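You operate a simulated robot arm through the tools that you are given. There is no shell and no other tool. Be economical: measure what you need, move in short steps, check, and stop when the job is done.

You run a simulated two-armed robot. Do the job below in one go: nothing can be reset, and whatever is moved stays where it is left.

## Task
Put the large purple dome on the top of the tall zone bench. Put the plant beacon on the upper shelf of the tall zone bench. Take the purple tag and leave it on top of the bolts carton. Press the lobby key to switch it off. Press the zero key of the winder two times. Put the black good label clip on top of the dome of the field beacon. Fetch the five metre label clip and set it in the white tray. Any order will do. Set down upright: large purple dome, plant beacon, black good label clip, five metre label clip.
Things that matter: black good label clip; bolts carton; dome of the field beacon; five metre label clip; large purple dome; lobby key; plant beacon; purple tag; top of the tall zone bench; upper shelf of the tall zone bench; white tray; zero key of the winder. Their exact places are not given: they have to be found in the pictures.

It is judged by the outcome, as a careful person would: the job done as asked, and still so three seconds after it is handed in. It fails if anything else is knocked over, pushed out of place, dropped, spilled or broken.

## Robot
Two 7-joint arms with two-finger parallel grippers on one trunk, on a base that drives. Base frame: it is fixed to the floor where the robot stands at the start and does not move with it; the origin is under the middle of the robot, x ahead of it, y to its left, z up; the surface under the hand at the start is at about z = 0.7. Readings come in m, degrees, newtons and seconds.
The left shoulder is at the start at [0.061, 0.198, 0.979], the right one opposite. With the tool pointing down near the work surface each hand reaches from about 0.3 to 0.72 m from the robot's upright axis, wherever it stands, measured 20 degrees to its own side. Places, roughly: black good label clip [-1, -5, 0.75]; bolts carton [1, 3.25, 1]; dome of the field beacon (8x8x8 cm) [0.7, -1.9, 0.8]; five metre label clip [-0.75, -5, 0.75]; large purple dome (8x8x8 cm) [0.6, 0.2, 0.7]; lobby key [6.6, -0.9, 1.2]; plant beacon [0.75, 0.5, 0.75]; purple tag [1, 3, 1]; top of the tall zone bench [0.8, 3, 1]; upper shelf of the tall zone bench [0.8, 3, 0.6]; white tray (22x17x5 cm) [-2.4, -5.3, 0.8]; zero key of the winder [-1.9, -5.3, 1]. Payload 1.57 kg a hand.
The tool frame of a hand sits at the grasp point between the pads (the TCP): z along the fingers, y along the line on which they close. The tips reach 0.03 m beyond it. The gripper opens to 0.11 m. The fingers are 0.024 m wide and 0.012 m thick; the gripper's body (0.048 by 0.112 m) begins 0.078 m behind the TCP.
Orientation is told as [roll, pitch, yaw] about the base's x, y, z axes, in that order, counted from this pose: with the fingers straight down and closing along the base's y, the tool's x points along the base's -x, its y along +y and its z along -z.

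## Interface
- The arms move only by the tool servo_tool. It takes "left_targets", "right_targets" or both (then of equal length, played together; a hand with none holds still); each is a list of rows, each a list of 7 numbers: the shift along the tool's x, y, z in mm, then the turn, a rotation vector about the tool's x, y, z in degrees, then the closure, from 0 (fully open) to 1 (shut). In form: [[x, y, z, wx, wy, wz, claw], ...]. A call has 1 to 10 rows; each row is the pose to reach, as a shift and turn from the pose commanded when the call began, along the tool's axes at that moment. Rows are played at 5 a second. More than 0.05 m and 8.6 degrees between two rows, or a gripper value outside its range, and nothing of the call is played. A pose out of reach is approached as far as the arm can. The call stops where the force on the tool passes 40 N (or 10 N more than at its start, if that is more) or the arm is blocked; 0.2 s more then pass. Each finger travels about 0.072 m/s and halts on what it meets, pressing with about 42 N; the grip force reading is that of the motor and also rises with nothing between the fingers. The clock runs only during rows and for 0.2 s after the last one: add rows that repeat a pose to give the fingers time. It gives the time, the measured TCP pose, the force on the tool (base axes), the opening and the grip force at its end, in the units of the frame above (readings bear some noise), with the torque about the TCP (base axes, N m) and any sound that the robot's microphone picked up.
- Cameras (640 x 400 px; columns grow to the right, rows downward): "scene" is now at [0.1019, 0.0295, 1.5609]; the picture's right is [0.37, -0.93, 0.00], its down [-0.72, -0.29, -0.63] and it looks along [0.58, 0.23, -0.78] (base axes); focal length 268 px, centre (320, 200). "left" rides on the left gripper at [0.07, -0.016, -0.141] in its tool frame; the picture's right is [0.23, 0.97, 0.00], its down [-0.86, 0.20, -0.48] and it looks along [-0.47, 0.11, 0.88] (tool axes); focal length 222 px, centre (320, 200). "right" rides on the right gripper at [0.07, 0.016, -0.141] in its tool frame; the picture's right is [-0.23, 0.97, 0.00], its down [-0.85, -0.20, -0.48] and it looks along [-0.47, -0.11, 0.88] (tool axes); focal length 222 px, centre (320, 200).
- capture(camera): a new picture of that camera. It takes no simulated time.
- move_column(by): slides the trunk up (or, below 0, down) by that many m; the arms and the scene camera ride with it, the base frame stays. It gives what a move gives, with no picture.
- roll_base(legs): drives the robot by 1 to 6 legs, each [ahead, left, turn to the left] in m, m and degrees, along the robot's own axes; the way and the turn of a leg run together, so that a leg with both is an arc; at most 1.5 m and 180 degrees a leg. The arms and the cameras ride along, it lands a little off, and it stops where it bumps. It gives what a move gives.
- aim_head(pan, tilt): turns the head with the scene camera to pan (to the left, within 86 degrees either way) and tilt (down, from -29 to 69), counted from straight ahead of the robot. It gives what a move gives.
- point_at(camera, pixels): for up to 12 pixels [column, row] of the newest picture of that camera ("zoom" is the newest enlarged one), the place [x, y, z] in the base frame of the surface seen there, good to about 0.002 m. It takes no simulated time.
- zoom(camera, box): a new picture of the part [left, top, right, bottom] of that camera's present view, enlarged. It takes no simulated time.
- hand_in(): hands the job in; it is judged then, once.

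Go step by step. Measure first, check grasps and placings, and put right what went wrong. The budget is 124 turns and 144 pictures, counting those below and the enlarged ones. Unless the task says otherwise, let go and move clear before handing in.

The tools are called after "Request:" by a JSON object that holds its "fn" and its "kwargs". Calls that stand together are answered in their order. servo_tool: Moves the arms, as the interface text tells. Its arguments: {"type":"object","properties":{"left_targets":{"type":"array"},"right_targets":{"type":"array"}},"required":[]} The other tools are called the same way: move_column (by) slides the trunk up or down; roll_base (legs) drives the base; aim_head (pan, tilt) turns the head that bears the scene camera; capture (camera) takes a picture; point_at (camera, pixels) gives the place of the surface under pixels of a picture; zoom (camera, box) takes an enlarged picture of a part of a camera's view; hand_in () hands the job in.

At the start:

```text
t: 0.0
left_ee_pos: [0.3045, 0.3921, 1.0823]
left_ee_rot: [-0.1, 0.0, 0.0]
left_contact_force: [0.8, -0.2, -0.1]
left_ft_torque: [0.03, -0.01, -0.02]
left_opening: 0.1098
left_grasp_force: 0.0
right_ee_pos: [0.3108, 0.029, 1.0798]
right_ee_rot: [-0.1, 0.1, 0.0]
right_contact_force: [-0.9, -0.5, -0.3]
right_ft_torque: [0.0, 0.02, -0.02]
right_opening: 0.11
right_grasp_force: 0.0
trunk travel left (down, up): [-0.575, 0.415]
robot x, y, heading: [-0.003, 0.0008, 0.0]
head pan, tilt: [21.9, 50.9]
```

scene: 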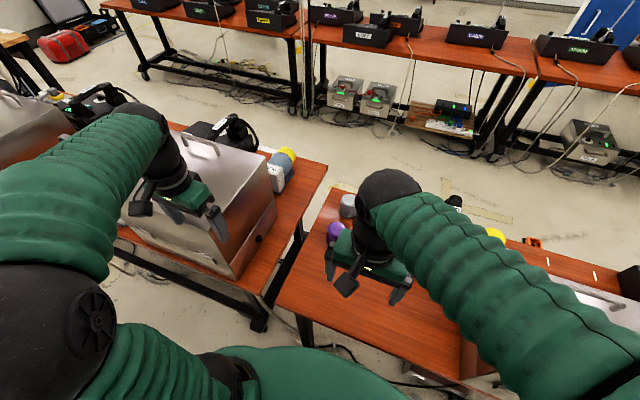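
right: 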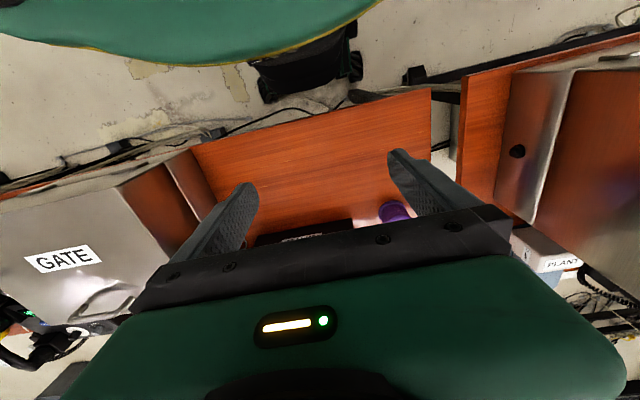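
left: 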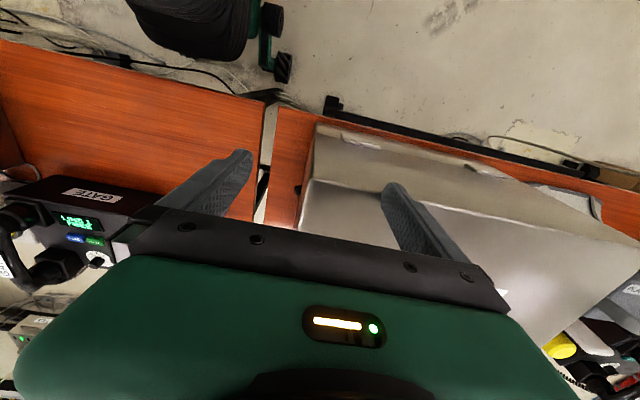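

The scene picture shows a purple dome near pixel (335,232) and a plant beacon near (283,165). I'll look closer at both.

Request:
{"fn": "zoom", "kwargs": {"camera": "scene", "box": [240, 130, 400, 230]}}

Request:
{"fn": "point_at", "kwargs": {"camera": "scene", "pixels": [[335, 232], [283, 160], [276, 178], [348, 205], [300, 280], [286, 153], [400, 330]]}}

```text
4.00 times, centred on (320, 180) of scene
```

zoom: 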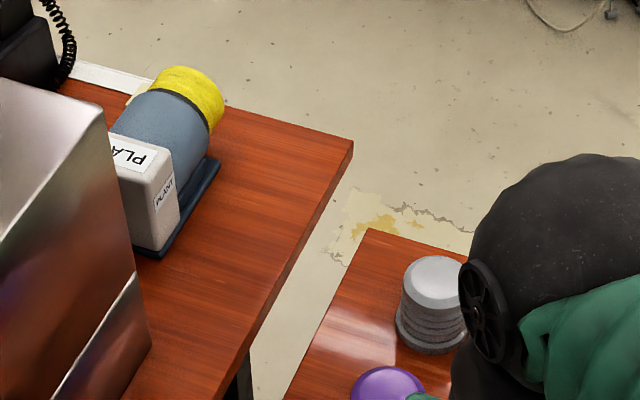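

```text
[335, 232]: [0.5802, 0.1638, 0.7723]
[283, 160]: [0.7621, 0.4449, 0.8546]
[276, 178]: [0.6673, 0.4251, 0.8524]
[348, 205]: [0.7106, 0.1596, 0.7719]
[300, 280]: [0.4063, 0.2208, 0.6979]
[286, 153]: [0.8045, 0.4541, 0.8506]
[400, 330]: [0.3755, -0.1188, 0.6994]
```

The yellow-capped thing at zoom (165,150) is marked PLANT. The right arm hides part of the table, so I'll look from the hand cameras and around with the head.

Request:
{"fn": "zoom", "kwargs": {"camera": "right", "box": [360, 180, 640, 355]}}

Request:
{"fn": "aim_head", "kwargs": {"pan": 75, "tilt": 25}}

Request:
{"fn": "capture", "kwargs": {"camera": "scene"}}

Request:
{"fn": "aim_head", "kwargs": {"pan": -60, "tilt": 30}}

Request:
{"fn": "capture", "kwargs": {"camera": "scene"}}

Request:
{"fn": "aim_head", "kwargs": {"pan": 0, "tilt": 15}}

Request:
{"fn": "capture", "kwargs": {"camera": "scene"}}

```text
2.29 times, centred on (500, 268) of right
```

zoom: 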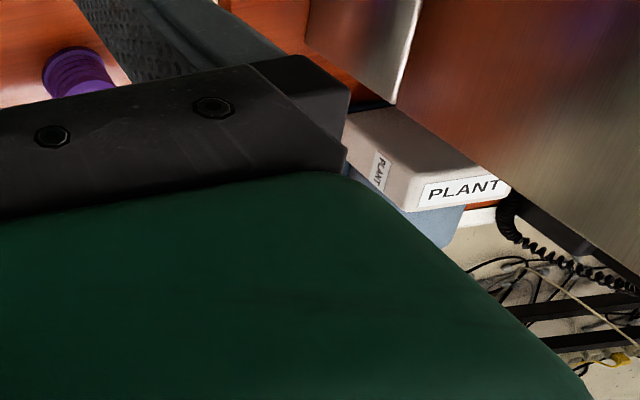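

```text
t: 1.2
left_ee_pos: [0.305, 0.3931, 1.0826]
left_ee_rot: [-0.2, 0.2, 0.0]
left_contact_force: [0.2, -0.2, 0.0]
left_ft_torque: [0.0, 0.01, 0.02]
left_opening: 0.1098
left_grasp_force: 0.0
right_ee_pos: [0.313, 0.0303, 1.0791]
right_ee_rot: [-0.1, 0.1, 0.0]
right_contact_force: [-1.0, 0.3, 0.7]
right_ft_torque: [0.0, -0.01, 0.01]
right_opening: 0.1098
right_grasp_force: 0.1
trunk travel left (down, up): [-0.575, 0.415]
robot x, y, heading: [0.0016, 0.0004, -0.1]
head pan, tilt: [75.0, 25.0]
```

```text
138 pictures are left
```

scene: 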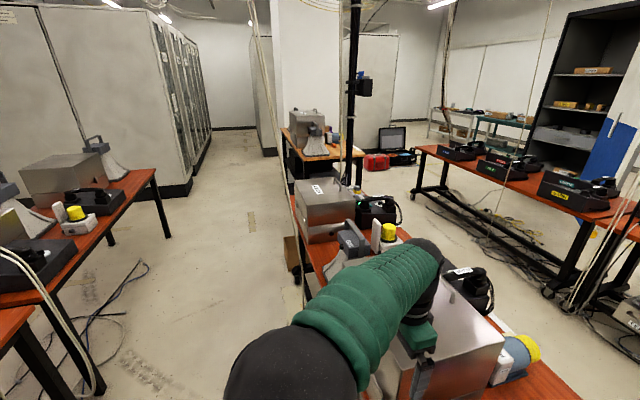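

```text
t: 3.4
left_ee_pos: [0.3045, 0.3917, 1.0819]
left_ee_rot: [0.0, 0.0, 0.0]
left_contact_force: [0.4, -0.8, -0.4]
left_ft_torque: [-0.01, -0.02, -0.01]
left_opening: 0.1103
left_grasp_force: 0.1
right_ee_pos: [0.3109, 0.0289, 1.0795]
right_ee_rot: [-0.1, 0.1, 0.0]
right_contact_force: [0.5, 0.3, -0.1]
right_ft_torque: [-0.01, 0.0, 0.04]
right_opening: 0.1098
right_grasp_force: 0.0
trunk travel left (down, up): [-0.575, 0.415]
robot x, y, heading: [-0.0004, -0.0008, 0.3]
head pan, tilt: [-60.0, 30.0]
```

```text
137 pictures are left
```

scene: 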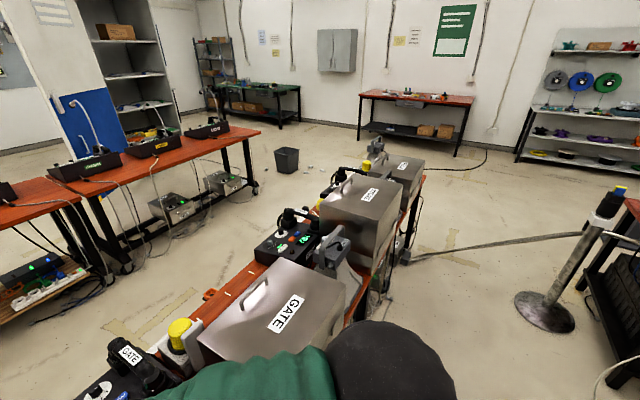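

```text
t: 4.7
left_ee_pos: [0.3045, 0.3921, 1.0823]
left_ee_rot: [-0.1, 0.0, 0.0]
left_contact_force: [0.5, -0.5, -0.8]
left_ft_torque: [0.03, 0.04, 0.02]
left_opening: 0.1099
left_grasp_force: 0.1
right_ee_pos: [0.3115, 0.0295, 1.0799]
right_ee_rot: [0.0, 0.1, -0.1]
right_contact_force: [-0.6, 0.2, 0.6]
right_ft_torque: [0.01, 0.03, 0.0]
right_opening: 0.1097
right_grasp_force: 0.2
trunk travel left (down, up): [-0.575, 0.415]
robot x, y, heading: [0.0015, -0.0027, 0.1]
head pan, tilt: [0.0, 15.0]
```

```text
136 pictures are left
```

scene: 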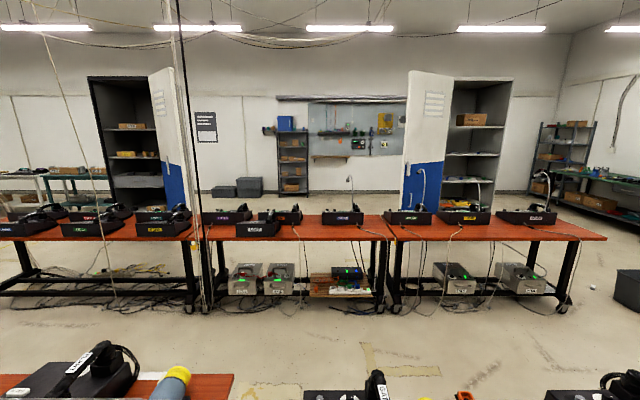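

The PLANT item seems to be a cylinder with a yellow cap. I'll aim the head straight at it and zoom, and survey the table to the right.

Request:
{"fn": "aim_head", "kwargs": {"pan": 32, "tilt": 42}}

Request:
{"fn": "zoom", "kwargs": {"camera": "scene", "box": [240, 130, 480, 280]}}

Request:
{"fn": "point_at", "kwargs": {"camera": "zoom", "pixels": [[320, 200], [280, 220], [300, 170], [340, 150], [250, 270], [330, 250], [420, 330], [200, 200]]}}

```text
t: 5.7
left_ee_pos: [0.3049, 0.393, 1.0821]
left_ee_rot: [-0.1, 0.0, 0.0]
left_contact_force: [-0.4, 0.8, -0.3]
left_ft_torque: [0.03, -0.01, 0.03]
left_opening: 0.11
left_grasp_force: 0.0
right_ee_pos: [0.3111, 0.0296, 1.0793]
right_ee_rot: [-0.1, 0.1, 0.1]
right_contact_force: [0.3, -0.8, -0.4]
right_ft_torque: [0.01, 0.02, -0.01]
right_opening: 0.11
right_grasp_force: 0.1
trunk travel left (down, up): [-0.575, 0.415]
robot x, y, heading: [0.0014, 0.0002, -0.1]
head pan, tilt: [32.0, 42.0]
```

```text
2.67 times, centred on (360, 205) of scene
```

zoom: 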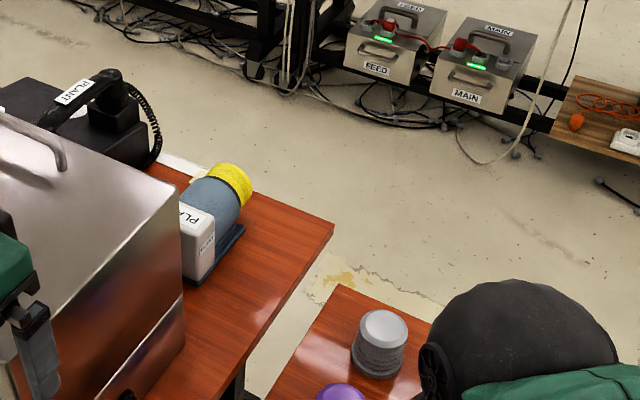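

```text
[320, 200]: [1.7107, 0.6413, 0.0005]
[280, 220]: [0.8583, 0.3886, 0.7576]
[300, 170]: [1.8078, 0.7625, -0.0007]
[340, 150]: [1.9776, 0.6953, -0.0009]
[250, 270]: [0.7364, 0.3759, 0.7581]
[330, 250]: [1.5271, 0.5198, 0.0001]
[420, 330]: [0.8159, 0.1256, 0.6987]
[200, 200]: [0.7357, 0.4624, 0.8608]
```

The PLANT cylinder lies on its table at z≈0.758. I'll compare with the other beacon near GATE to know what upright means.

Request:
{"fn": "aim_head", "kwargs": {"pan": -60, "tilt": 30}}

Request:
{"fn": "zoom", "kwargs": {"camera": "scene", "box": [80, 200, 400, 400]}}

Request:
{"fn": "zoom", "kwargs": {"camera": "scene", "box": [240, 130, 480, 280]}}

Request:
{"fn": "aim_head", "kwargs": {"pan": 75, "tilt": 25}}

Request:
{"fn": "zoom", "kwargs": {"camera": "scene", "box": [270, 100, 590, 300]}}

Request:
{"fn": "zoom", "kwargs": {"camera": "scene", "box": [440, 300, 600, 400]}}

```text
t: 7.3
left_ee_pos: [0.3047, 0.3927, 1.0817]
left_ee_rot: [-0.1, -0.1, 0.0]
left_contact_force: [0.5, -0.2, 0.0]
left_ft_torque: [0.05, -0.03, 0.01]
left_opening: 0.1099
left_grasp_force: 0.0
right_ee_pos: [0.3119, 0.0301, 1.0797]
right_ee_rot: [-0.1, 0.0, 0.0]
right_contact_force: [-0.3, 0.2, 0.2]
right_ft_torque: [0.02, 0.01, -0.01]
right_opening: 0.1097
right_grasp_force: 0.0
trunk travel left (down, up): [-0.575, 0.415]
robot x, y, heading: [-0.0032, -0.0015, 0.1]
head pan, tilt: [-60.0, 30.0]
```

```text
2.00 times, centred on (240, 300) of scene
```

zoom: 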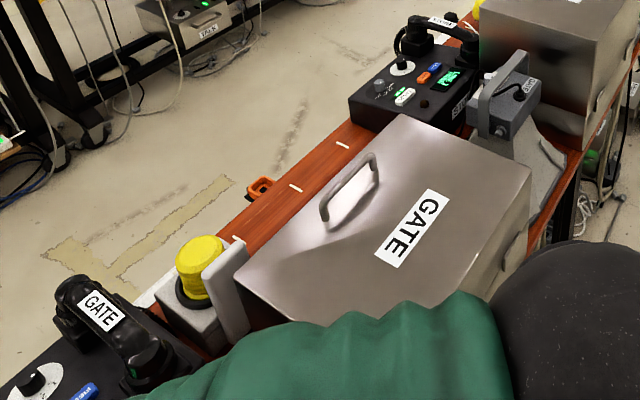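

```text
2.67 times, centred on (360, 205) of scene
```

zoom: 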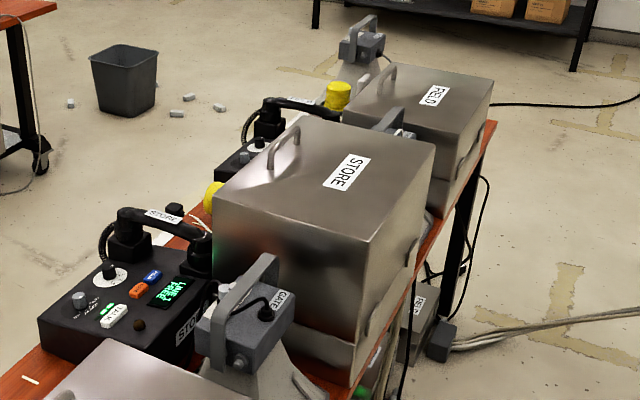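

```text
t: 9.5
left_ee_pos: [0.3039, 0.3931, 1.0814]
left_ee_rot: [-0.1, 0.0, 0.1]
left_contact_force: [-0.1, -0.6, 0.2]
left_ft_torque: [0.03, 0.0, -0.02]
left_opening: 0.1099
left_grasp_force: 0.0
right_ee_pos: [0.3104, 0.0299, 1.0802]
right_ee_rot: [0.0, 0.1, 0.0]
right_contact_force: [-0.2, 0.3, -0.3]
right_ft_torque: [0.02, 0.0, 0.0]
right_opening: 0.1101
right_grasp_force: 0.1
trunk travel left (down, up): [-0.575, 0.415]
robot x, y, heading: [0.0027, 0.0002, -0.0]
head pan, tilt: [75.0, 25.0]
```

```text
2.00 times, centred on (430, 200) of scene
```

zoom: 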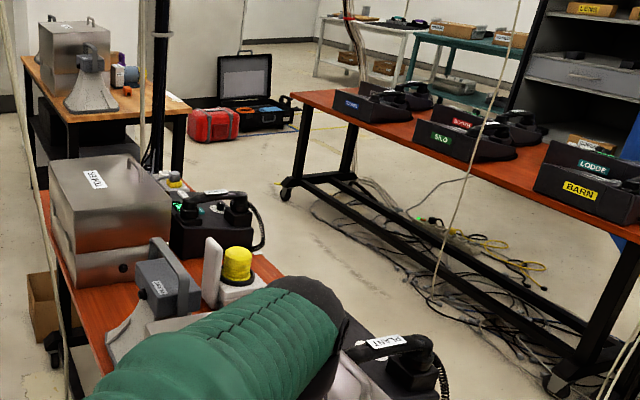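

```text
4.00 times, centred on (520, 350) of scene
```

zoom: 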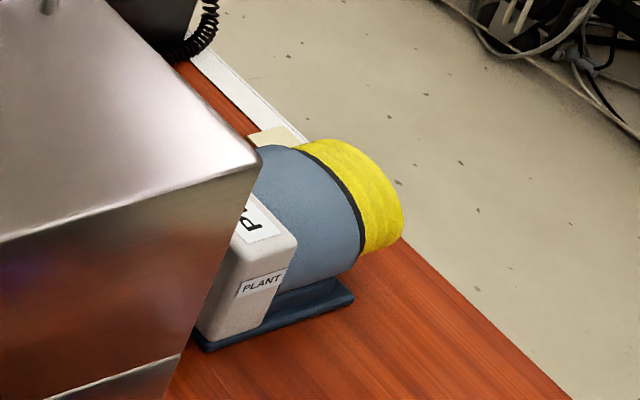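

PLANT's base plate is flat on the table, so its present pose is upright. Now I'll look at the far bench near zoom (100,90).

Request:
{"fn": "zoom", "kwargs": {"camera": "scene", "box": [270, 95, 430, 195]}}

Request:
{"fn": "point_at", "kwargs": {"camera": "zoom", "pixels": [[100, 130], [150, 150], [230, 240], [300, 230], [150, 240], [140, 300], [200, 200]]}}

```text
4.00 times, centred on (350, 145) of scene
```

zoom: 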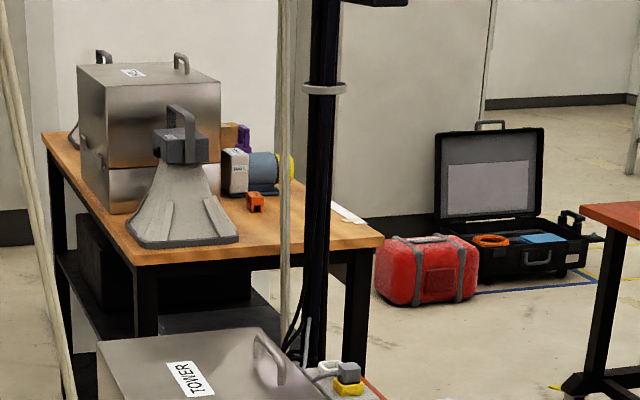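

```text
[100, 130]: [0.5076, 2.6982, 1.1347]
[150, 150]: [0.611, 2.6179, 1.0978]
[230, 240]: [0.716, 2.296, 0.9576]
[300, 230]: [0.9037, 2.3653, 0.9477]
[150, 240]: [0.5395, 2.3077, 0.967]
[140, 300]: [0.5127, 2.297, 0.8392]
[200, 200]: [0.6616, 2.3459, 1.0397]
```

The bench top is z≈0.948 with the carton and purple tag near zoom (235,135). Now I look down ahead to see the clearance between the base and the tables.

Request:
{"fn": "aim_head", "kwargs": {"pan": 10, "tilt": 69}}

Request:
{"fn": "capture", "kwargs": {"camera": "scene"}}

Request:
{"fn": "point_at", "kwargs": {"camera": "scene", "pixels": [[270, 240], [300, 260], [330, 270], [360, 200], [300, 150], [200, 230], [180, 200], [400, 280], [240, 150]]}}

```text
t: 10.9
left_ee_pos: [0.3042, 0.3929, 1.0823]
left_ee_rot: [-0.2, 0.1, 0.0]
left_contact_force: [-0.5, 0.0, -0.4]
left_ft_torque: [0.01, 0.0, 0.0]
left_opening: 0.11
left_grasp_force: 0.0
right_ee_pos: [0.3112, 0.0302, 1.0796]
right_ee_rot: [-0.1, 0.0, 0.1]
right_contact_force: [-0.8, 0.1, -0.1]
right_ft_torque: [0.01, -0.02, -0.03]
right_opening: 0.1101
right_grasp_force: 0.1
trunk travel left (down, up): [-0.575, 0.415]
robot x, y, heading: [0.0007, -0.0044, -0.0]
head pan, tilt: [10.0, 68.8]
```

```text
129 pictures are left
```

scene: 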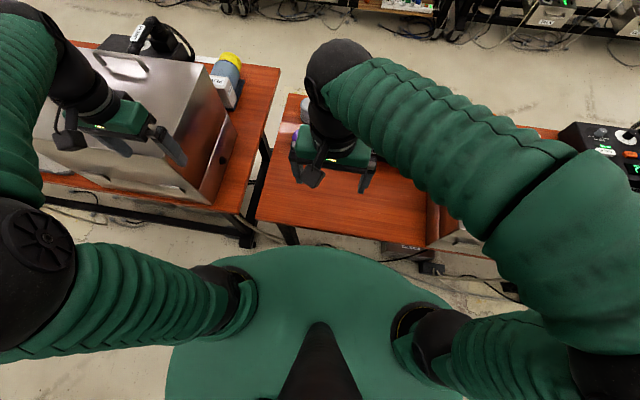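

```text
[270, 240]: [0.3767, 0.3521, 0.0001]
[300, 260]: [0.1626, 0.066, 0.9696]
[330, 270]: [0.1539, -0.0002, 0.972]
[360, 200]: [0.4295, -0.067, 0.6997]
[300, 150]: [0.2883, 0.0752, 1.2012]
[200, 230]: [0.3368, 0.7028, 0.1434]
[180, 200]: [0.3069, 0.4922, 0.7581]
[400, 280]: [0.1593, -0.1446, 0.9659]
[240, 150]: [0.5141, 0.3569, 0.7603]
```

The tables' front edges are at x≈0.3. I'll check where the base's front is using the right-hand camera (300,70) and whether I can roll ahead.

Request:
{"fn": "capture", "kwargs": {"camera": "right"}}

Request:
{"fn": "point_at", "kwargs": {"camera": "right", "pixels": [[300, 60], [265, 85], [350, 70], [300, 90], [200, 30], [300, 110], [220, 140], [420, 95], [150, 150], [340, 90], [392, 210], [385, 203]]}}

Request:
{"fn": "capture", "kwargs": {"camera": "left"}}

Request:
{"fn": "point_at", "kwargs": {"camera": "left", "pixels": [[220, 50], [270, 40], [280, 65], [400, 130], [330, 130], [150, 95], [500, 150], [600, 180], [400, 250], [260, 120]]}}

```text
128 pictures are left
```

right: 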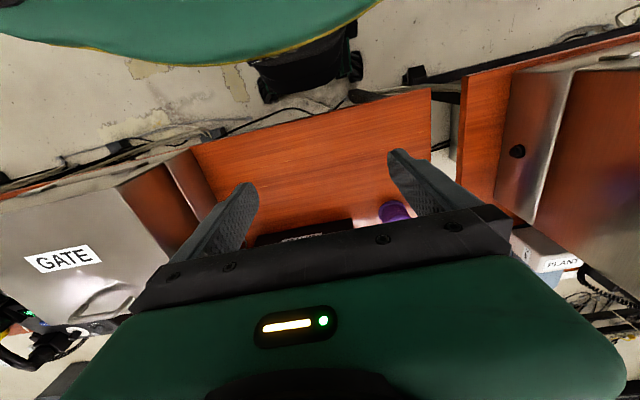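

```text
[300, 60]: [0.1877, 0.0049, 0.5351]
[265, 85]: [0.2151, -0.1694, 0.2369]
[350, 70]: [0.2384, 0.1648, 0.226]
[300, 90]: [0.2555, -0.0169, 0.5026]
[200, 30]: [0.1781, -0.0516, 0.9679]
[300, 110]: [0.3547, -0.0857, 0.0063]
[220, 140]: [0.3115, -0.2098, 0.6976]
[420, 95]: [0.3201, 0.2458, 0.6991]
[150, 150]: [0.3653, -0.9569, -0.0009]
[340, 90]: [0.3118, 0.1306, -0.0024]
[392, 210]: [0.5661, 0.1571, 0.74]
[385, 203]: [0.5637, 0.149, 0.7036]
```

```text
127 pictures are left
```

left: 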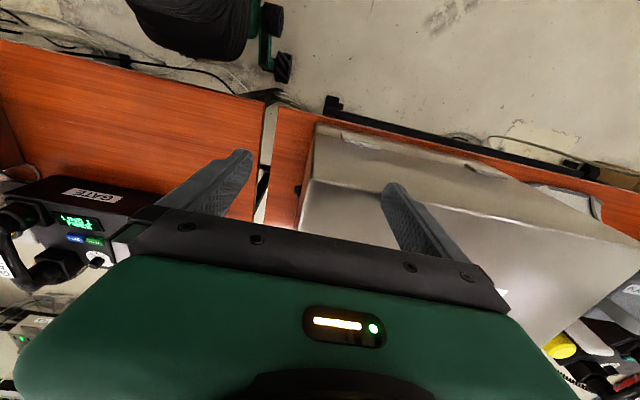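

```text
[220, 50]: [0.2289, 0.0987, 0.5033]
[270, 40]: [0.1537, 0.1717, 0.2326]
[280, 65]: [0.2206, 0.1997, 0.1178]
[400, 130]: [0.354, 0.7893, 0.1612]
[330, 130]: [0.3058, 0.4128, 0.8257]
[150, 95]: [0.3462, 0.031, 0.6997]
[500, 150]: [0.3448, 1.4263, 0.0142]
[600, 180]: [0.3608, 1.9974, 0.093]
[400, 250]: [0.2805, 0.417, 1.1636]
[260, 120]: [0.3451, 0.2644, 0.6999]
```

The base front is at x≈0.26 and the table edge at 0.31, so there's little room to advance. First I'll measure the purple dome at about (0.57,0.16).

Request:
{"fn": "aim_head", "kwargs": {"pan": 20, "tilt": 55}}

Request:
{"fn": "zoom", "kwargs": {"camera": "scene", "box": [240, 120, 400, 220]}}

Request:
{"fn": "zoom", "kwargs": {"camera": "right", "box": [330, 160, 450, 235]}}

Request:
{"fn": "point_at", "kwargs": {"camera": "zoom", "pixels": [[270, 250], [400, 240], [330, 290], [320, 230], [300, 330], [360, 260]]}}

```text
t: 11.6
left_ee_pos: [0.3048, 0.3933, 1.0821]
left_ee_rot: [-0.1, 0.0, 0.1]
left_contact_force: [0.7, -0.9, -0.6]
left_ft_torque: [0.02, -0.02, 0.02]
left_opening: 0.11
left_grasp_force: 0.1
right_ee_pos: [0.3104, 0.029, 1.0789]
right_ee_rot: [-0.1, 0.2, 0.0]
right_contact_force: [-0.3, -0.2, 1.1]
right_ft_torque: [0.01, 0.02, -0.01]
right_opening: 0.11
right_grasp_force: 0.1
trunk travel left (down, up): [-0.575, 0.415]
robot x, y, heading: [0.0012, -0.0042, -0.1]
head pan, tilt: [20.0, 55.0]
```

```text
4.00 times, centred on (320, 170) of scene
```

zoom: 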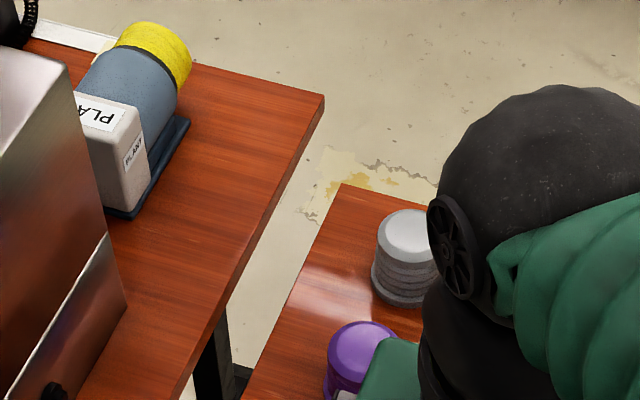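

```text
5.33 times, centred on (390, 198) of right
```

zoom: 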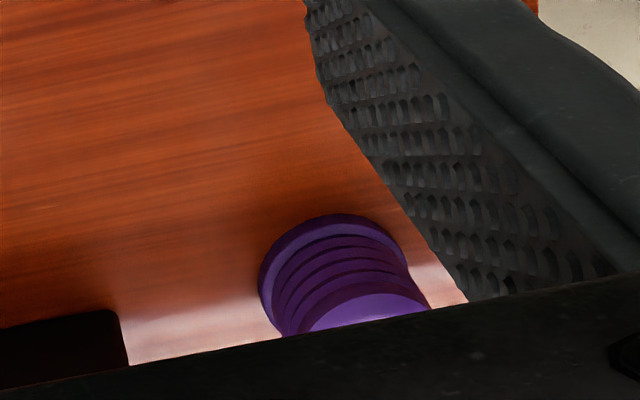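

```text
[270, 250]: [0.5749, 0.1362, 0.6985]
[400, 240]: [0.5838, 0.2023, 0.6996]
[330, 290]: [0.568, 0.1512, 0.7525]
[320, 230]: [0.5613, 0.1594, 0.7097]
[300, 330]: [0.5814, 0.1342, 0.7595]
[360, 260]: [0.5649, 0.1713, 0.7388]
```

The dome's foot front is at about (0.56,0.16), so its centre is near x≈0.595. I'll bring the right hand closer for a precise look.

Request:
{"fn": "servo_tool", "kwargs": {"right_targets": [[-35, 22, 18, 0, 0, 0, 0], [-70, 44, 36, 0, 0, 0, 0], [-105, 66, 54, 0, 0, 0, 0], [-140, 88, 72, 0, 0, 0, 0], [-175, 109, 90, 0, 0, 0, 0], [-210, 130, 108, 0, 0, 0, 0], [-210, 130, 108, 0, 0, 0, 0]]}}

Request:
{"fn": "capture", "kwargs": {"camera": "right"}}

Request:
{"fn": "capture", "kwargs": {"camera": "scene"}}

```text
t: 13.2
left_ee_pos: [0.3026, 0.3935, 1.084]
left_ee_rot: [0.0, 0.0, -0.1]
left_contact_force: [0.1, -0.6, -0.4]
left_ft_torque: [-0.02, 0.0, 0.03]
left_opening: 0.11
left_grasp_force: 0.0
right_ee_pos: [0.534, 0.1386, 0.9791]
right_ee_rot: [0.4, -0.7, -2.3]
right_contact_force: [0.0, -0.7, -0.4]
right_ft_torque: [-0.01, -0.01, -0.04]
right_opening: 0.1098
right_grasp_force: 0.0
trunk travel left (down, up): [-0.575, 0.415]
robot x, y, heading: [0.0004, -0.0006, -0.1]
head pan, tilt: [20.0, 55.0]
```

```text
124 pictures are left
```

right: 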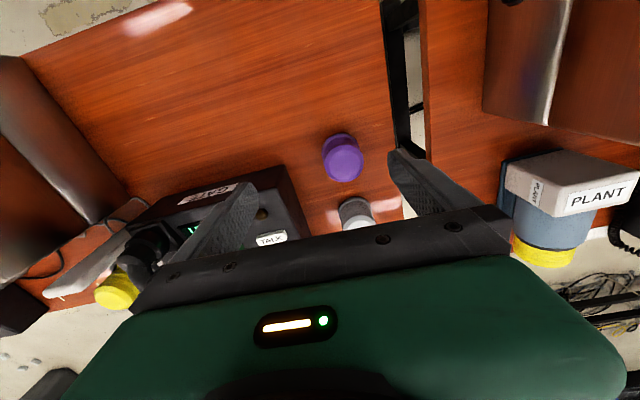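

```text
123 pictures are left
```

scene: 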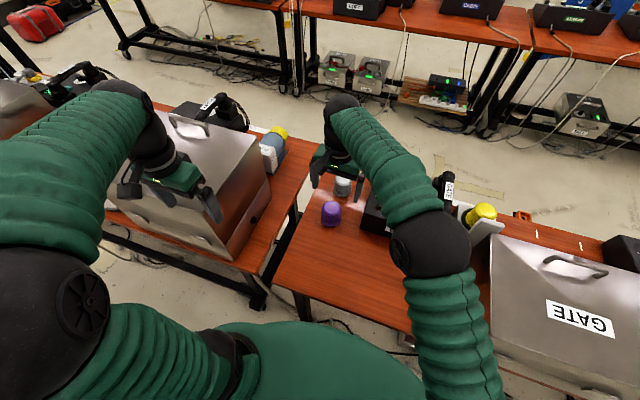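

The dome is now in clear view at right-camera (345,160) and the plant beacon at (545,195). I'll measure both.

Request:
{"fn": "zoom", "kwargs": {"camera": "right", "box": [300, 115, 396, 175]}}

Request:
{"fn": "point_at", "kwargs": {"camera": "right", "pixels": [[345, 165], [345, 151], [330, 160], [361, 162], [345, 178], [336, 136], [506, 172], [560, 170], [630, 170], [545, 235], [520, 225], [590, 205]]}}

Request:
{"fn": "zoom", "kwargs": {"camera": "right", "box": [480, 120, 640, 280]}}

Request:
{"fn": "point_at", "kwargs": {"camera": "zoom", "pixels": [[40, 210], [60, 140], [250, 110], [150, 150], [250, 160], [120, 280], [170, 260], [230, 300], [270, 300], [150, 320], [250, 340], [200, 335]]}}

```text
6.67 times, centred on (348, 145) of right
```

zoom: 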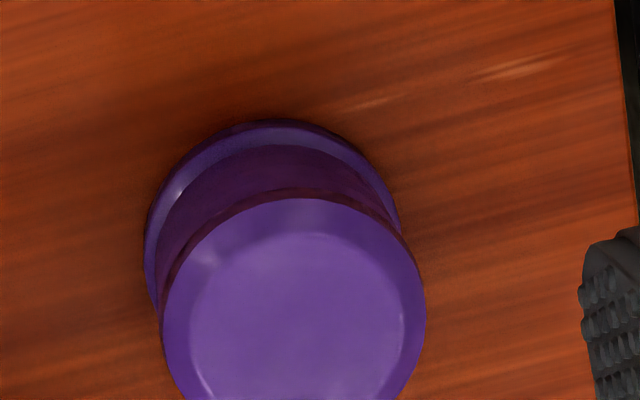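

```text
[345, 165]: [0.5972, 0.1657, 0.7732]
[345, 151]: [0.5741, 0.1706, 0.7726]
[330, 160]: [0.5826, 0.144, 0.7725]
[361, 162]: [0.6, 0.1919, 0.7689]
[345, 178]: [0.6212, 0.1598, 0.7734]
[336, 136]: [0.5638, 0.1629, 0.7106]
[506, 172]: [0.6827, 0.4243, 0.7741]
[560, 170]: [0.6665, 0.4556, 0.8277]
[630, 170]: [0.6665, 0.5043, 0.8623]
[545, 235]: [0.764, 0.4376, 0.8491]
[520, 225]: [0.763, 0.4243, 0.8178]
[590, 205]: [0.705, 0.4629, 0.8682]
```

```text
2.50 times, centred on (560, 200) of right
```

zoom: 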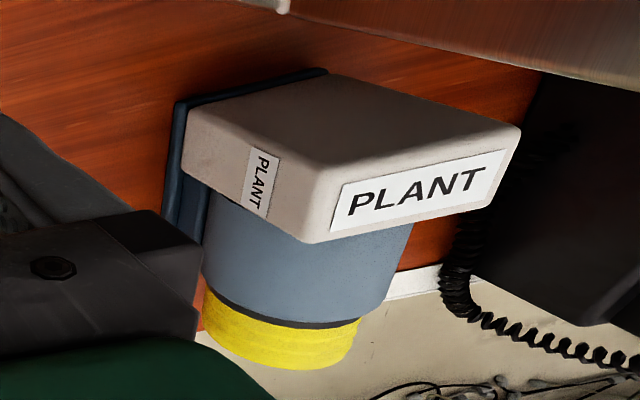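

```text
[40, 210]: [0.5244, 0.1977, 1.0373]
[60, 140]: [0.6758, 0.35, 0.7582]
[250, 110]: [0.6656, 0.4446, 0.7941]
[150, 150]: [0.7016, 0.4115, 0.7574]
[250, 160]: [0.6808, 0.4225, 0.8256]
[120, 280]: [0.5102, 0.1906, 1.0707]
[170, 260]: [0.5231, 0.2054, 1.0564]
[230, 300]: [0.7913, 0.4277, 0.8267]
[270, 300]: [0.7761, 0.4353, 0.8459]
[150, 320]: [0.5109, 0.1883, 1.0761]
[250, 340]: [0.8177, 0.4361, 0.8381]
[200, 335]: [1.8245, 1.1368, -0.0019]
```

The dome's centre is about (0.597,0.165), top 0.773. The hand reads a bit off the commanded pose, so I'll first advance above the dome and check tracking.

Request:
{"fn": "servo_tool", "kwargs": {"right_targets": [[-38, 3, 40, 0, 0, 0, 0], [-76, 5, 80, 0, 0, 0, 0], [-76, 5, 120, 0, 0, 0, 0], [-76, 5, 120, 0, 0, 0, 0], [-76, 5, 120, 0, 0, 0, 0]]}}

```text
refused: row 1 steps farther than a row can; nothing moved
```

Request:
{"fn": "servo_tool", "kwargs": {"right_targets": [[-26, 2, 30, 0, 0, 0, 0], [-52, 4, 60, 0, 0, 0, 0], [-76, 5, 90, 0, 0, 0, 0], [-76, 5, 120, 0, 0, 0, 0], [-76, 5, 120, 0, 0, 0, 0], [-76, 5, 120, 0, 0, 0, 0]]}}

Request:
{"fn": "capture", "kwargs": {"camera": "right"}}

```text
t: 14.8
left_ee_pos: [0.3038, 0.3922, 1.081]
left_ee_rot: [-0.2, 0.0, 0.0]
left_contact_force: [0.2, -0.6, 0.3]
left_ft_torque: [0.02, 0.01, 0.0]
left_opening: 0.1102
left_grasp_force: 0.0
right_ee_pos: [0.6042, 0.1182, 0.8564]
right_ee_rot: [0.4, -0.7, -3.8]
right_contact_force: [-0.8, -0.2, -0.3]
right_ft_torque: [0.03, 0.01, -0.01]
right_opening: 0.1101
right_grasp_force: 0.1
right hand out of reach, approached as far as the arm can: row 3, 4, 5, 6
trunk travel left (down, up): [-0.575, 0.415]
robot x, y, heading: [0.0017, 0.0006, 0.1]
head pan, tilt: [20.0, 55.0]
stopped in row 6 (right hand): the arm was blocked; the commanded pose is now the measured one
```

```text
120 pictures are left
```

right: 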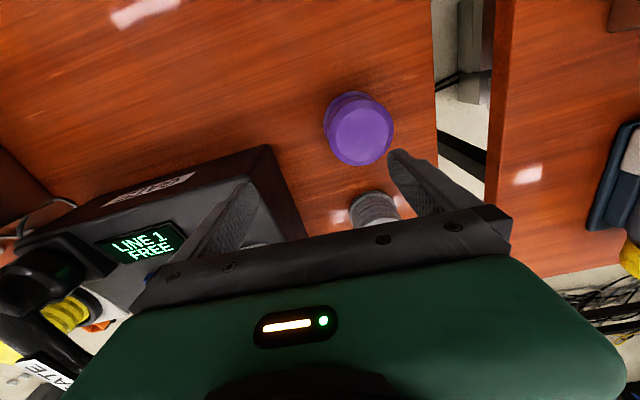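

The right arm can't cross the midline well, so I'll lift it and shift the base left. First I check the metal box top and handle heights that the left hand will pass over.

Request:
{"fn": "servo_tool", "kwargs": {"right_targets": [[0, 0, -45, 0, 0, 0, 0], [20, 0, -90, 0, 0, 0, 0], [40, 0, -130, 0, 0, 0, 0], [60, 0, -170, 0, 0, 0, 0], [60, 0, -170, 0, 0, 0, 0]]}}

Request:
{"fn": "point_at", "kwargs": {"camera": "scene", "pixels": [[250, 160], [190, 120], [175, 118], [130, 165], [205, 250], [262, 160], [215, 105], [225, 95], [60, 95], [15, 100]]}}

```text
t: 16.0
left_ee_pos: [0.3037, 0.3915, 1.0816]
left_ee_rot: [0.0, 0.0, 0.0]
left_contact_force: [-0.4, 0.3, 0.0]
left_ft_torque: [0.02, -0.02, -0.02]
left_opening: 0.11
left_grasp_force: 0.2
right_ee_pos: [0.5435, 0.1118, 1.0166]
right_ee_rot: [-0.3, 0.0, -4.8]
right_contact_force: [0.3, 0.1, 0.4]
right_ft_torque: [0.01, 0.0, 0.01]
right_opening: 0.1099
right_grasp_force: 0.0
trunk travel left (down, up): [-0.575, 0.415]
robot x, y, heading: [0.0003, -0.0022, -0.0]
head pan, tilt: [20.0, 55.0]
```

```text
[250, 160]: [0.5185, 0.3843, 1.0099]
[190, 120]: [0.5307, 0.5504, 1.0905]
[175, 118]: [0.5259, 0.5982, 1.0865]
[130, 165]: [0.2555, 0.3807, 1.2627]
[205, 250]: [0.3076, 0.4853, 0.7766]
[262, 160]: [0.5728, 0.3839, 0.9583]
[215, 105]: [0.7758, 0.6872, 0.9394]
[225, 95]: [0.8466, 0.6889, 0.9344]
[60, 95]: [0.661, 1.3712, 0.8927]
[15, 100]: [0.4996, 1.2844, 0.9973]
```

The box top is ~1.01–1.05 with its handle to 1.09. I'll raise the left hand, then roll the base 0.33 m left.

Request:
{"fn": "servo_tool", "kwargs": {"left_targets": [[0, 0, -45, 0, 0, 0, 0], [0, 0, -90, 0, 0, 0, 0], [0, 0, -130, 0, 0, 0, 0], [0, 0, -130, 0, 0, 0, 0]]}}

Request:
{"fn": "roll_base", "kwargs": {"legs": [[0.0, 0.33, 0]]}}

Request:
{"fn": "capture", "kwargs": {"camera": "right"}}

Request:
{"fn": "capture", "kwargs": {"camera": "scene"}}

```text
t: 17.0
left_ee_pos: [0.3028, 0.3914, 1.2129]
left_ee_rot: [-0.1, 0.0, 0.0]
left_contact_force: [-0.2, -0.2, 0.6]
left_ft_torque: [0.0, -0.01, 0.0]
left_opening: 0.1099
left_grasp_force: 0.1
right_ee_pos: [0.5431, 0.1136, 1.023]
right_ee_rot: [0.1, -0.3, -4.6]
right_contact_force: [0.2, -1.3, 0.3]
right_ft_torque: [0.01, 0.03, 0.0]
right_opening: 0.11
right_grasp_force: 0.1
trunk travel left (down, up): [-0.575, 0.415]
robot x, y, heading: [-0.0023, 0.0003, -0.1]
head pan, tilt: [20.0, 55.0]
```

```text
t: 18.7
left_ee_pos: [0.2988, 0.6123, 1.2133]
left_ee_rot: [0.3, -0.1, 0.1]
left_contact_force: [-0.3, 0.7, -0.3]
left_ft_torque: [-0.07, -0.02, 0.0]
left_opening: 0.1096
left_grasp_force: 0.0
right_ee_pos: [0.5473, 0.3223, 1.0299]
right_ee_rot: [-0.6, -0.9, -5.6]
right_contact_force: [7.7, -25.3, 0.9]
right_ft_torque: [0.5, 0.23, -0.33]
right_opening: 0.0919
right_grasp_force: 0.0
trunk travel left (down, up): [-0.575, 0.415]
robot x, y, heading: [-0.0004, 0.2259, 0.2]
head pan, tilt: [20.0, 55.0]
stopped in leg 1: the force on the tool passed its limit at 53 N (the readings are from after the stop); the commanded pose is now the measured one
```

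```text
119 pictures are left
```

right: 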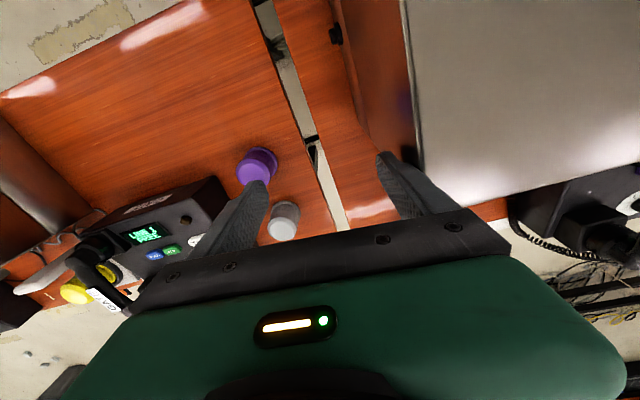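

```text
118 pictures are left
```

scene: 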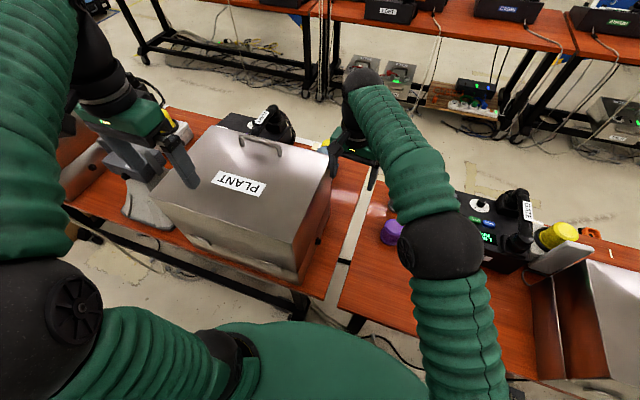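

The right finger bumped the metal box's side. I'll back the hand off to the right and check whether the box moved.

Request:
{"fn": "servo_tool", "kwargs": {"right_targets": [[0, -40, 0, 0, 0, 0, 0], [0, -80, 0, 0, 0, 0, 0], [0, -120, 0, 0, 0, 0, 0], [0, -160, 0, 0, 0, 3, 0], [0, -160, 0, 0, 0, 5.5, 0]]}}

Request:
{"fn": "capture", "kwargs": {"camera": "scene"}}

Request:
{"fn": "point_at", "kwargs": {"camera": "scene", "pixels": [[311, 200], [306, 240], [325, 192], [220, 200], [190, 245], [270, 285], [240, 143]]}}

```text
t: 19.9
left_ee_pos: [0.2986, 0.6162, 1.2124]
left_ee_rot: [-0.1, -0.1, 0.2]
left_contact_force: [0.6, 0.3, -0.3]
left_ft_torque: [-0.01, 0.04, -0.01]
left_opening: 0.11
left_grasp_force: 0.1
right_ee_pos: [0.53, 0.1726, 1.0254]
right_ee_rot: [-0.3, -0.4, -10.4]
right_contact_force: [0.2, -0.3, -1.0]
right_ft_torque: [-0.02, 0.0, 0.02]
right_opening: 0.1099
right_grasp_force: 0.1
trunk travel left (down, up): [-0.575, 0.415]
robot x, y, heading: [0.0006, 0.2252, 0.1]
head pan, tilt: [20.0, 55.0]
```

```text
117 pictures are left
```

scene: 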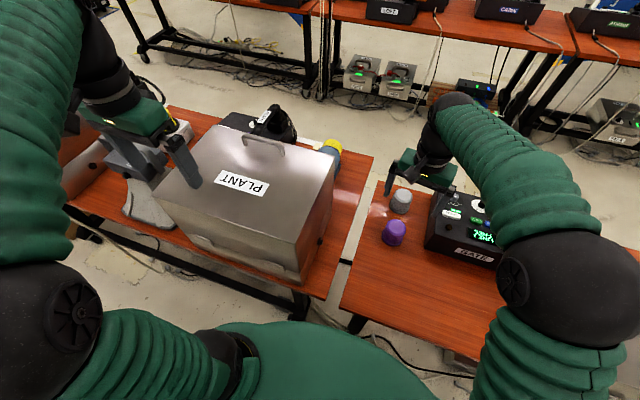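

```text
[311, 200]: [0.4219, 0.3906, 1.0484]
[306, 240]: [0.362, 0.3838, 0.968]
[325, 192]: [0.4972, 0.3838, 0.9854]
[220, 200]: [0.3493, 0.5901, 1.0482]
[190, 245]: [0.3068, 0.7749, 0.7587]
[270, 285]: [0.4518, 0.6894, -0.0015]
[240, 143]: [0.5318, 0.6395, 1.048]
```

The box face is still at y≈0.384, so it wasn't displaced. Now I bring the right hand over the dome, undoing the yaw.

Request:
{"fn": "servo_tool", "kwargs": {"right_targets": [[-30, 2, 0, 0, 0, -5, 0], [-67, 5, 10, 0, 0, -10.4, 0], [-67, 5, 50, 0, 0, -10.4, 0], [-67, 5, 90, 0, 0, -10.4, 0], [-67, 5, 130, 0, 0, -10.4, 0], [-67, 5, 165, 0, 0, -10.4, 0], [-67, 5, 165, 0, 0, -10.4, 0]]}}

Request:
{"fn": "capture", "kwargs": {"camera": "right"}}

```text
t: 21.5
left_ee_pos: [0.2978, 0.6155, 1.2127]
left_ee_rot: [0.1, -0.1, 0.1]
left_contact_force: [0.0, 0.0, -1.6]
left_ft_torque: [0.0, 0.02, -0.02]
left_opening: 0.11
left_grasp_force: 0.1
right_ee_pos: [0.5976, 0.1659, 0.86]
right_ee_rot: [-0.5, -0.5, 0.2]
right_contact_force: [0.0, 0.1, 0.6]
right_ft_torque: [0.0, -0.01, 0.02]
right_opening: 0.1099
right_grasp_force: 0.0
trunk travel left (down, up): [-0.575, 0.415]
robot x, y, heading: [-0.0005, 0.2289, 0.2]
head pan, tilt: [20.0, 55.0]
```

```text
116 pictures are left
```

right: 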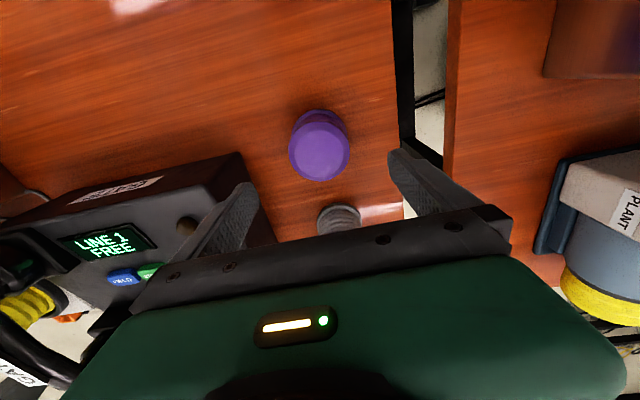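

I check the dome's exact centre and the black GATE box's clearance.

Request:
{"fn": "point_at", "kwargs": {"camera": "right", "pixels": [[320, 160], [292, 158], [347, 160], [320, 141], [320, 176], [243, 155], [255, 205], [240, 180], [340, 212], [320, 112]]}}

```text
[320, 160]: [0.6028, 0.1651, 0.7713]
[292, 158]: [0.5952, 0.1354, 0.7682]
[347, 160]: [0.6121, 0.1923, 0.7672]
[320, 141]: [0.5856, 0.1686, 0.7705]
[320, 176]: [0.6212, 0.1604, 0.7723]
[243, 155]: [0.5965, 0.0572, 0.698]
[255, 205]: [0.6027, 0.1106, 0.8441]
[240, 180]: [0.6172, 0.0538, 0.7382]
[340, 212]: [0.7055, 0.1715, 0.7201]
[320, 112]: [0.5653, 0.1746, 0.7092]
```

Centre (0.602,0.164), clear on both sides. I descend to z≈0.742 and grip.

Request:
{"fn": "servo_tool", "kwargs": {"right_targets": [[-4, -1, 40, 0, 0, 0, 0], [-4, -1, 80, 0, 0, 0, 0], [-4, -1, 117, 0, 0, 0, 0], [-4, -1, 117, 0, 0, 0, 0], [-4, -1, 117, 0, 0, 0, 0.5], [-4, -1, 117, 0, 0, 0, 0.8], [-4, -1, 117, 0, 0, 0, 0.8]]}}

```text
t: 23.1
left_ee_pos: [0.2984, 0.617, 1.2122]
left_ee_rot: [0.0, 0.0, 0.1]
left_contact_force: [-0.2, 0.1, 0.3]
left_ft_torque: [0.01, 0.03, 0.04]
left_opening: 0.1101
left_grasp_force: 0.0
right_ee_pos: [0.6024, 0.1652, 0.7425]
right_ee_rot: [-0.4, -0.6, -0.1]
right_contact_force: [0.2, 1.0, 0.3]
right_ft_torque: [0.06, 0.0, 0.05]
right_opening: 0.0653
right_grasp_force: 37.7
trunk travel left (down, up): [-0.575, 0.415]
robot x, y, heading: [0.0005, 0.2262, 0.2]
head pan, tilt: [20.0, 55.0]
```

Gripped at 0.065 m. I lift straight up and then retract.

Request:
{"fn": "servo_tool", "kwargs": {"right_targets": [[0, 0, -45, 0, 0, 0, 0.8], [0, 0, -90, 0, 0, 0, 0.8], [0, 0, -135, 0, 0, 0, 0.8], [0, 0, -180, 0, 0, 0, 0.8], [0, 0, -225, 0, 0, 0, 0.8], [0, 0, -270, 0, 0, 0, 0.8], [40, -20, -290, 0, 0, 0, 0.8], [80, -40, -300, 0, 0, 0, 0.8], [120, -65, -300, 0, 0, 0, 0.8], [160, -90, -300, 0, 0, 0, 0.8]]}}

Request:
{"fn": "capture", "kwargs": {"camera": "right"}}

```text
t: 25.3
left_ee_pos: [0.2951, 0.6133, 1.2144]
left_ee_rot: [0.2, -0.4, 0.1]
left_contact_force: [-0.2, -0.1, 0.3]
left_ft_torque: [0.03, 0.01, 0.0]
left_opening: 0.1103
left_grasp_force: 0.1
right_ee_pos: [0.4365, 0.071, 1.0463]
right_ee_rot: [-0.4, -0.6, 0.0]
right_contact_force: [0.3, 0.6, -1.0]
right_ft_torque: [0.01, -0.07, -0.02]
right_opening: 0.065
right_grasp_force: 41.9
trunk travel left (down, up): [-0.575, 0.415]
robot x, y, heading: [-0.0028, 0.2255, -0.0]
head pan, tilt: [20.0, 55.0]
```

```text
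115 pictures are left
```

right: 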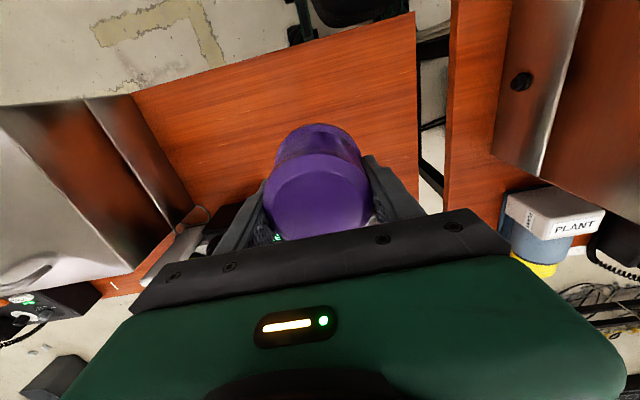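

The dome is held well. The plant beacon sits right behind the tall metal box, so from this side it's awkward; I'll survey for a way round to the corridor on the far side.

Request:
{"fn": "aim_head", "kwargs": {"pan": 70, "tilt": 28}}

Request:
{"fn": "capture", "kwargs": {"camera": "scene"}}

Request:
{"fn": "point_at", "kwargs": {"camera": "scene", "pixels": [[360, 165], [400, 160], [410, 195], [450, 220], [395, 200], [500, 260], [470, 300], [380, 220], [345, 180], [550, 300], [420, 150], [330, 215]]}}

Request:
{"fn": "aim_head", "kwargs": {"pan": -70, "tilt": 20}}

Request:
{"fn": "capture", "kwargs": {"camera": "scene"}}

Request:
{"fn": "point_at", "kwargs": {"camera": "scene", "pixels": [[250, 170], [260, 190], [300, 180], [330, 170], [350, 150], [200, 170], [150, 250], [230, 220], [400, 200], [450, 230], [350, 200], [290, 150]]}}

```text
t: 26.5
left_ee_pos: [0.299, 0.6157, 1.2128]
left_ee_rot: [0.0, 0.0, 0.1]
left_contact_force: [0.2, -0.1, 1.1]
left_ft_torque: [-0.02, 0.01, 0.01]
left_opening: 0.11
left_grasp_force: 0.0
right_ee_pos: [0.4398, 0.0762, 1.047]
right_ee_rot: [-0.4, -0.4, 0.0]
right_contact_force: [0.2, 0.2, -2.0]
right_ft_torque: [0.02, 0.0, -0.01]
right_opening: 0.0649
right_grasp_force: 42.1
trunk travel left (down, up): [-0.575, 0.415]
robot x, y, heading: [-0.002, 0.2306, 0.3]
head pan, tilt: [70.0, 28.0]
```

```text
114 pictures are left
```

scene: 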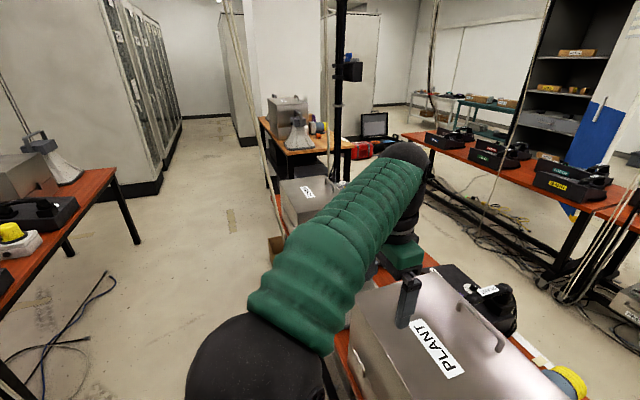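

```text
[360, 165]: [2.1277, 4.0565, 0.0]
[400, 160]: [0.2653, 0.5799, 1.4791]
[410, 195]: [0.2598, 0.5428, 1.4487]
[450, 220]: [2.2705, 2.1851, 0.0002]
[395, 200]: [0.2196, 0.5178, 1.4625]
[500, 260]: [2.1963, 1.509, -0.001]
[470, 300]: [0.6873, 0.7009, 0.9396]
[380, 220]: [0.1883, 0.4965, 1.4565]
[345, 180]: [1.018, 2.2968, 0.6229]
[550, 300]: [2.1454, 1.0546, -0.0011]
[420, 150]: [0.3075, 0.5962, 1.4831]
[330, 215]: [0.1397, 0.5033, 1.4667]
```

```text
t: 28.8
left_ee_pos: [0.2986, 0.6155, 1.2119]
left_ee_rot: [0.1, -0.1, 0.1]
left_contact_force: [0.7, 0.3, 0.0]
left_ft_torque: [-0.01, 0.02, -0.03]
left_opening: 0.11
left_grasp_force: 0.0
right_ee_pos: [0.4396, 0.0756, 1.0462]
right_ee_rot: [-0.4, -0.5, 0.0]
right_contact_force: [0.0, 1.1, -0.3]
right_ft_torque: [-0.01, 0.0, 0.0]
right_opening: 0.0649
right_grasp_force: 41.7
trunk travel left (down, up): [-0.575, 0.415]
robot x, y, heading: [0.0019, 0.2265, -0.0]
head pan, tilt: [-70.0, 20.0]
```

```text
113 pictures are left
```

scene: 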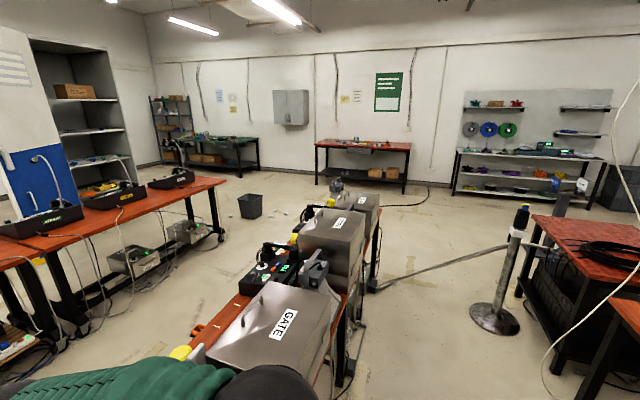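

```text
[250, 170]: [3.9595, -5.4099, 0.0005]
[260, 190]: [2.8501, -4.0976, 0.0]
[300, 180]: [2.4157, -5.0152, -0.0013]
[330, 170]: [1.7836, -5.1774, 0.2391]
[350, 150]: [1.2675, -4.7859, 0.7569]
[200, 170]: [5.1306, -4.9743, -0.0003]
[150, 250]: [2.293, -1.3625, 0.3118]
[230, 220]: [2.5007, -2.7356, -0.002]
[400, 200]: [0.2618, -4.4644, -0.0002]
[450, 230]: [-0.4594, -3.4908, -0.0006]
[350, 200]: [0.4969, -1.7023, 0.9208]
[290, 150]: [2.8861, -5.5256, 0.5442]
```

The right end of the row opens near y≈-2.5, but a grey cable bundle and a stanchion lie near (440,265),(495,310). I'll measure those.

Request:
{"fn": "point_at", "kwargs": {"camera": "scene", "pixels": [[382, 288], [400, 281], [440, 266], [480, 253], [495, 325], [470, 310], [508, 270], [372, 286], [377, 215], [520, 290], [600, 395], [345, 370]]}}

Request:
{"fn": "zoom", "kwargs": {"camera": "scene", "box": [300, 170, 540, 320]}}

Request:
{"fn": "aim_head", "kwargs": {"pan": -86, "tilt": 40}}

Request:
{"fn": "capture", "kwargs": {"camera": "scene"}}

```text
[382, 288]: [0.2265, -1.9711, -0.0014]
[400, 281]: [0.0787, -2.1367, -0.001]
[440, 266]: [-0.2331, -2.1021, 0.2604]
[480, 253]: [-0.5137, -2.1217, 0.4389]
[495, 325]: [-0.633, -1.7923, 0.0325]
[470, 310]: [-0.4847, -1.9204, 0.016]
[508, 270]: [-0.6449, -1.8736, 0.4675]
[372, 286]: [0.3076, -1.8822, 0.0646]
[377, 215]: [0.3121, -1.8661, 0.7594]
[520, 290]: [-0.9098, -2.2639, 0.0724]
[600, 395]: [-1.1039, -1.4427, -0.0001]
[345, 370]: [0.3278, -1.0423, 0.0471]
```

```text
2.67 times, centred on (420, 245) of scene
```

zoom: 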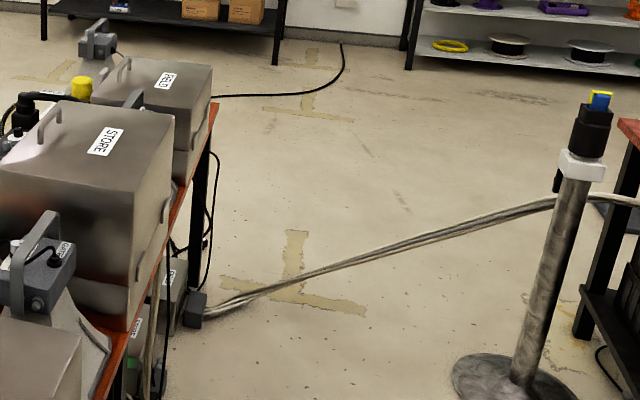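

```text
t: 29.6
left_ee_pos: [0.2991, 0.6158, 1.2126]
left_ee_rot: [0.1, 0.0, 0.1]
left_contact_force: [-0.5, 0.8, 0.7]
left_ft_torque: [0.01, -0.02, -0.03]
left_opening: 0.1101
left_grasp_force: 0.1
right_ee_pos: [0.4409, 0.0751, 1.0465]
right_ee_rot: [-0.4, -0.5, 0.1]
right_contact_force: [0.1, 0.5, -1.3]
right_ft_torque: [-0.01, -0.03, 0.02]
right_opening: 0.0649
right_grasp_force: 41.7
trunk travel left (down, up): [-0.575, 0.415]
robot x, y, heading: [-0.0033, 0.2292, 0.2]
head pan, tilt: [-85.9, 40.0]
```

```text
111 pictures are left
```

scene: 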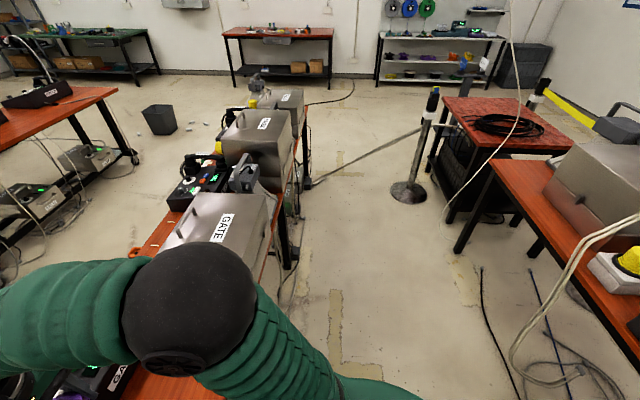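

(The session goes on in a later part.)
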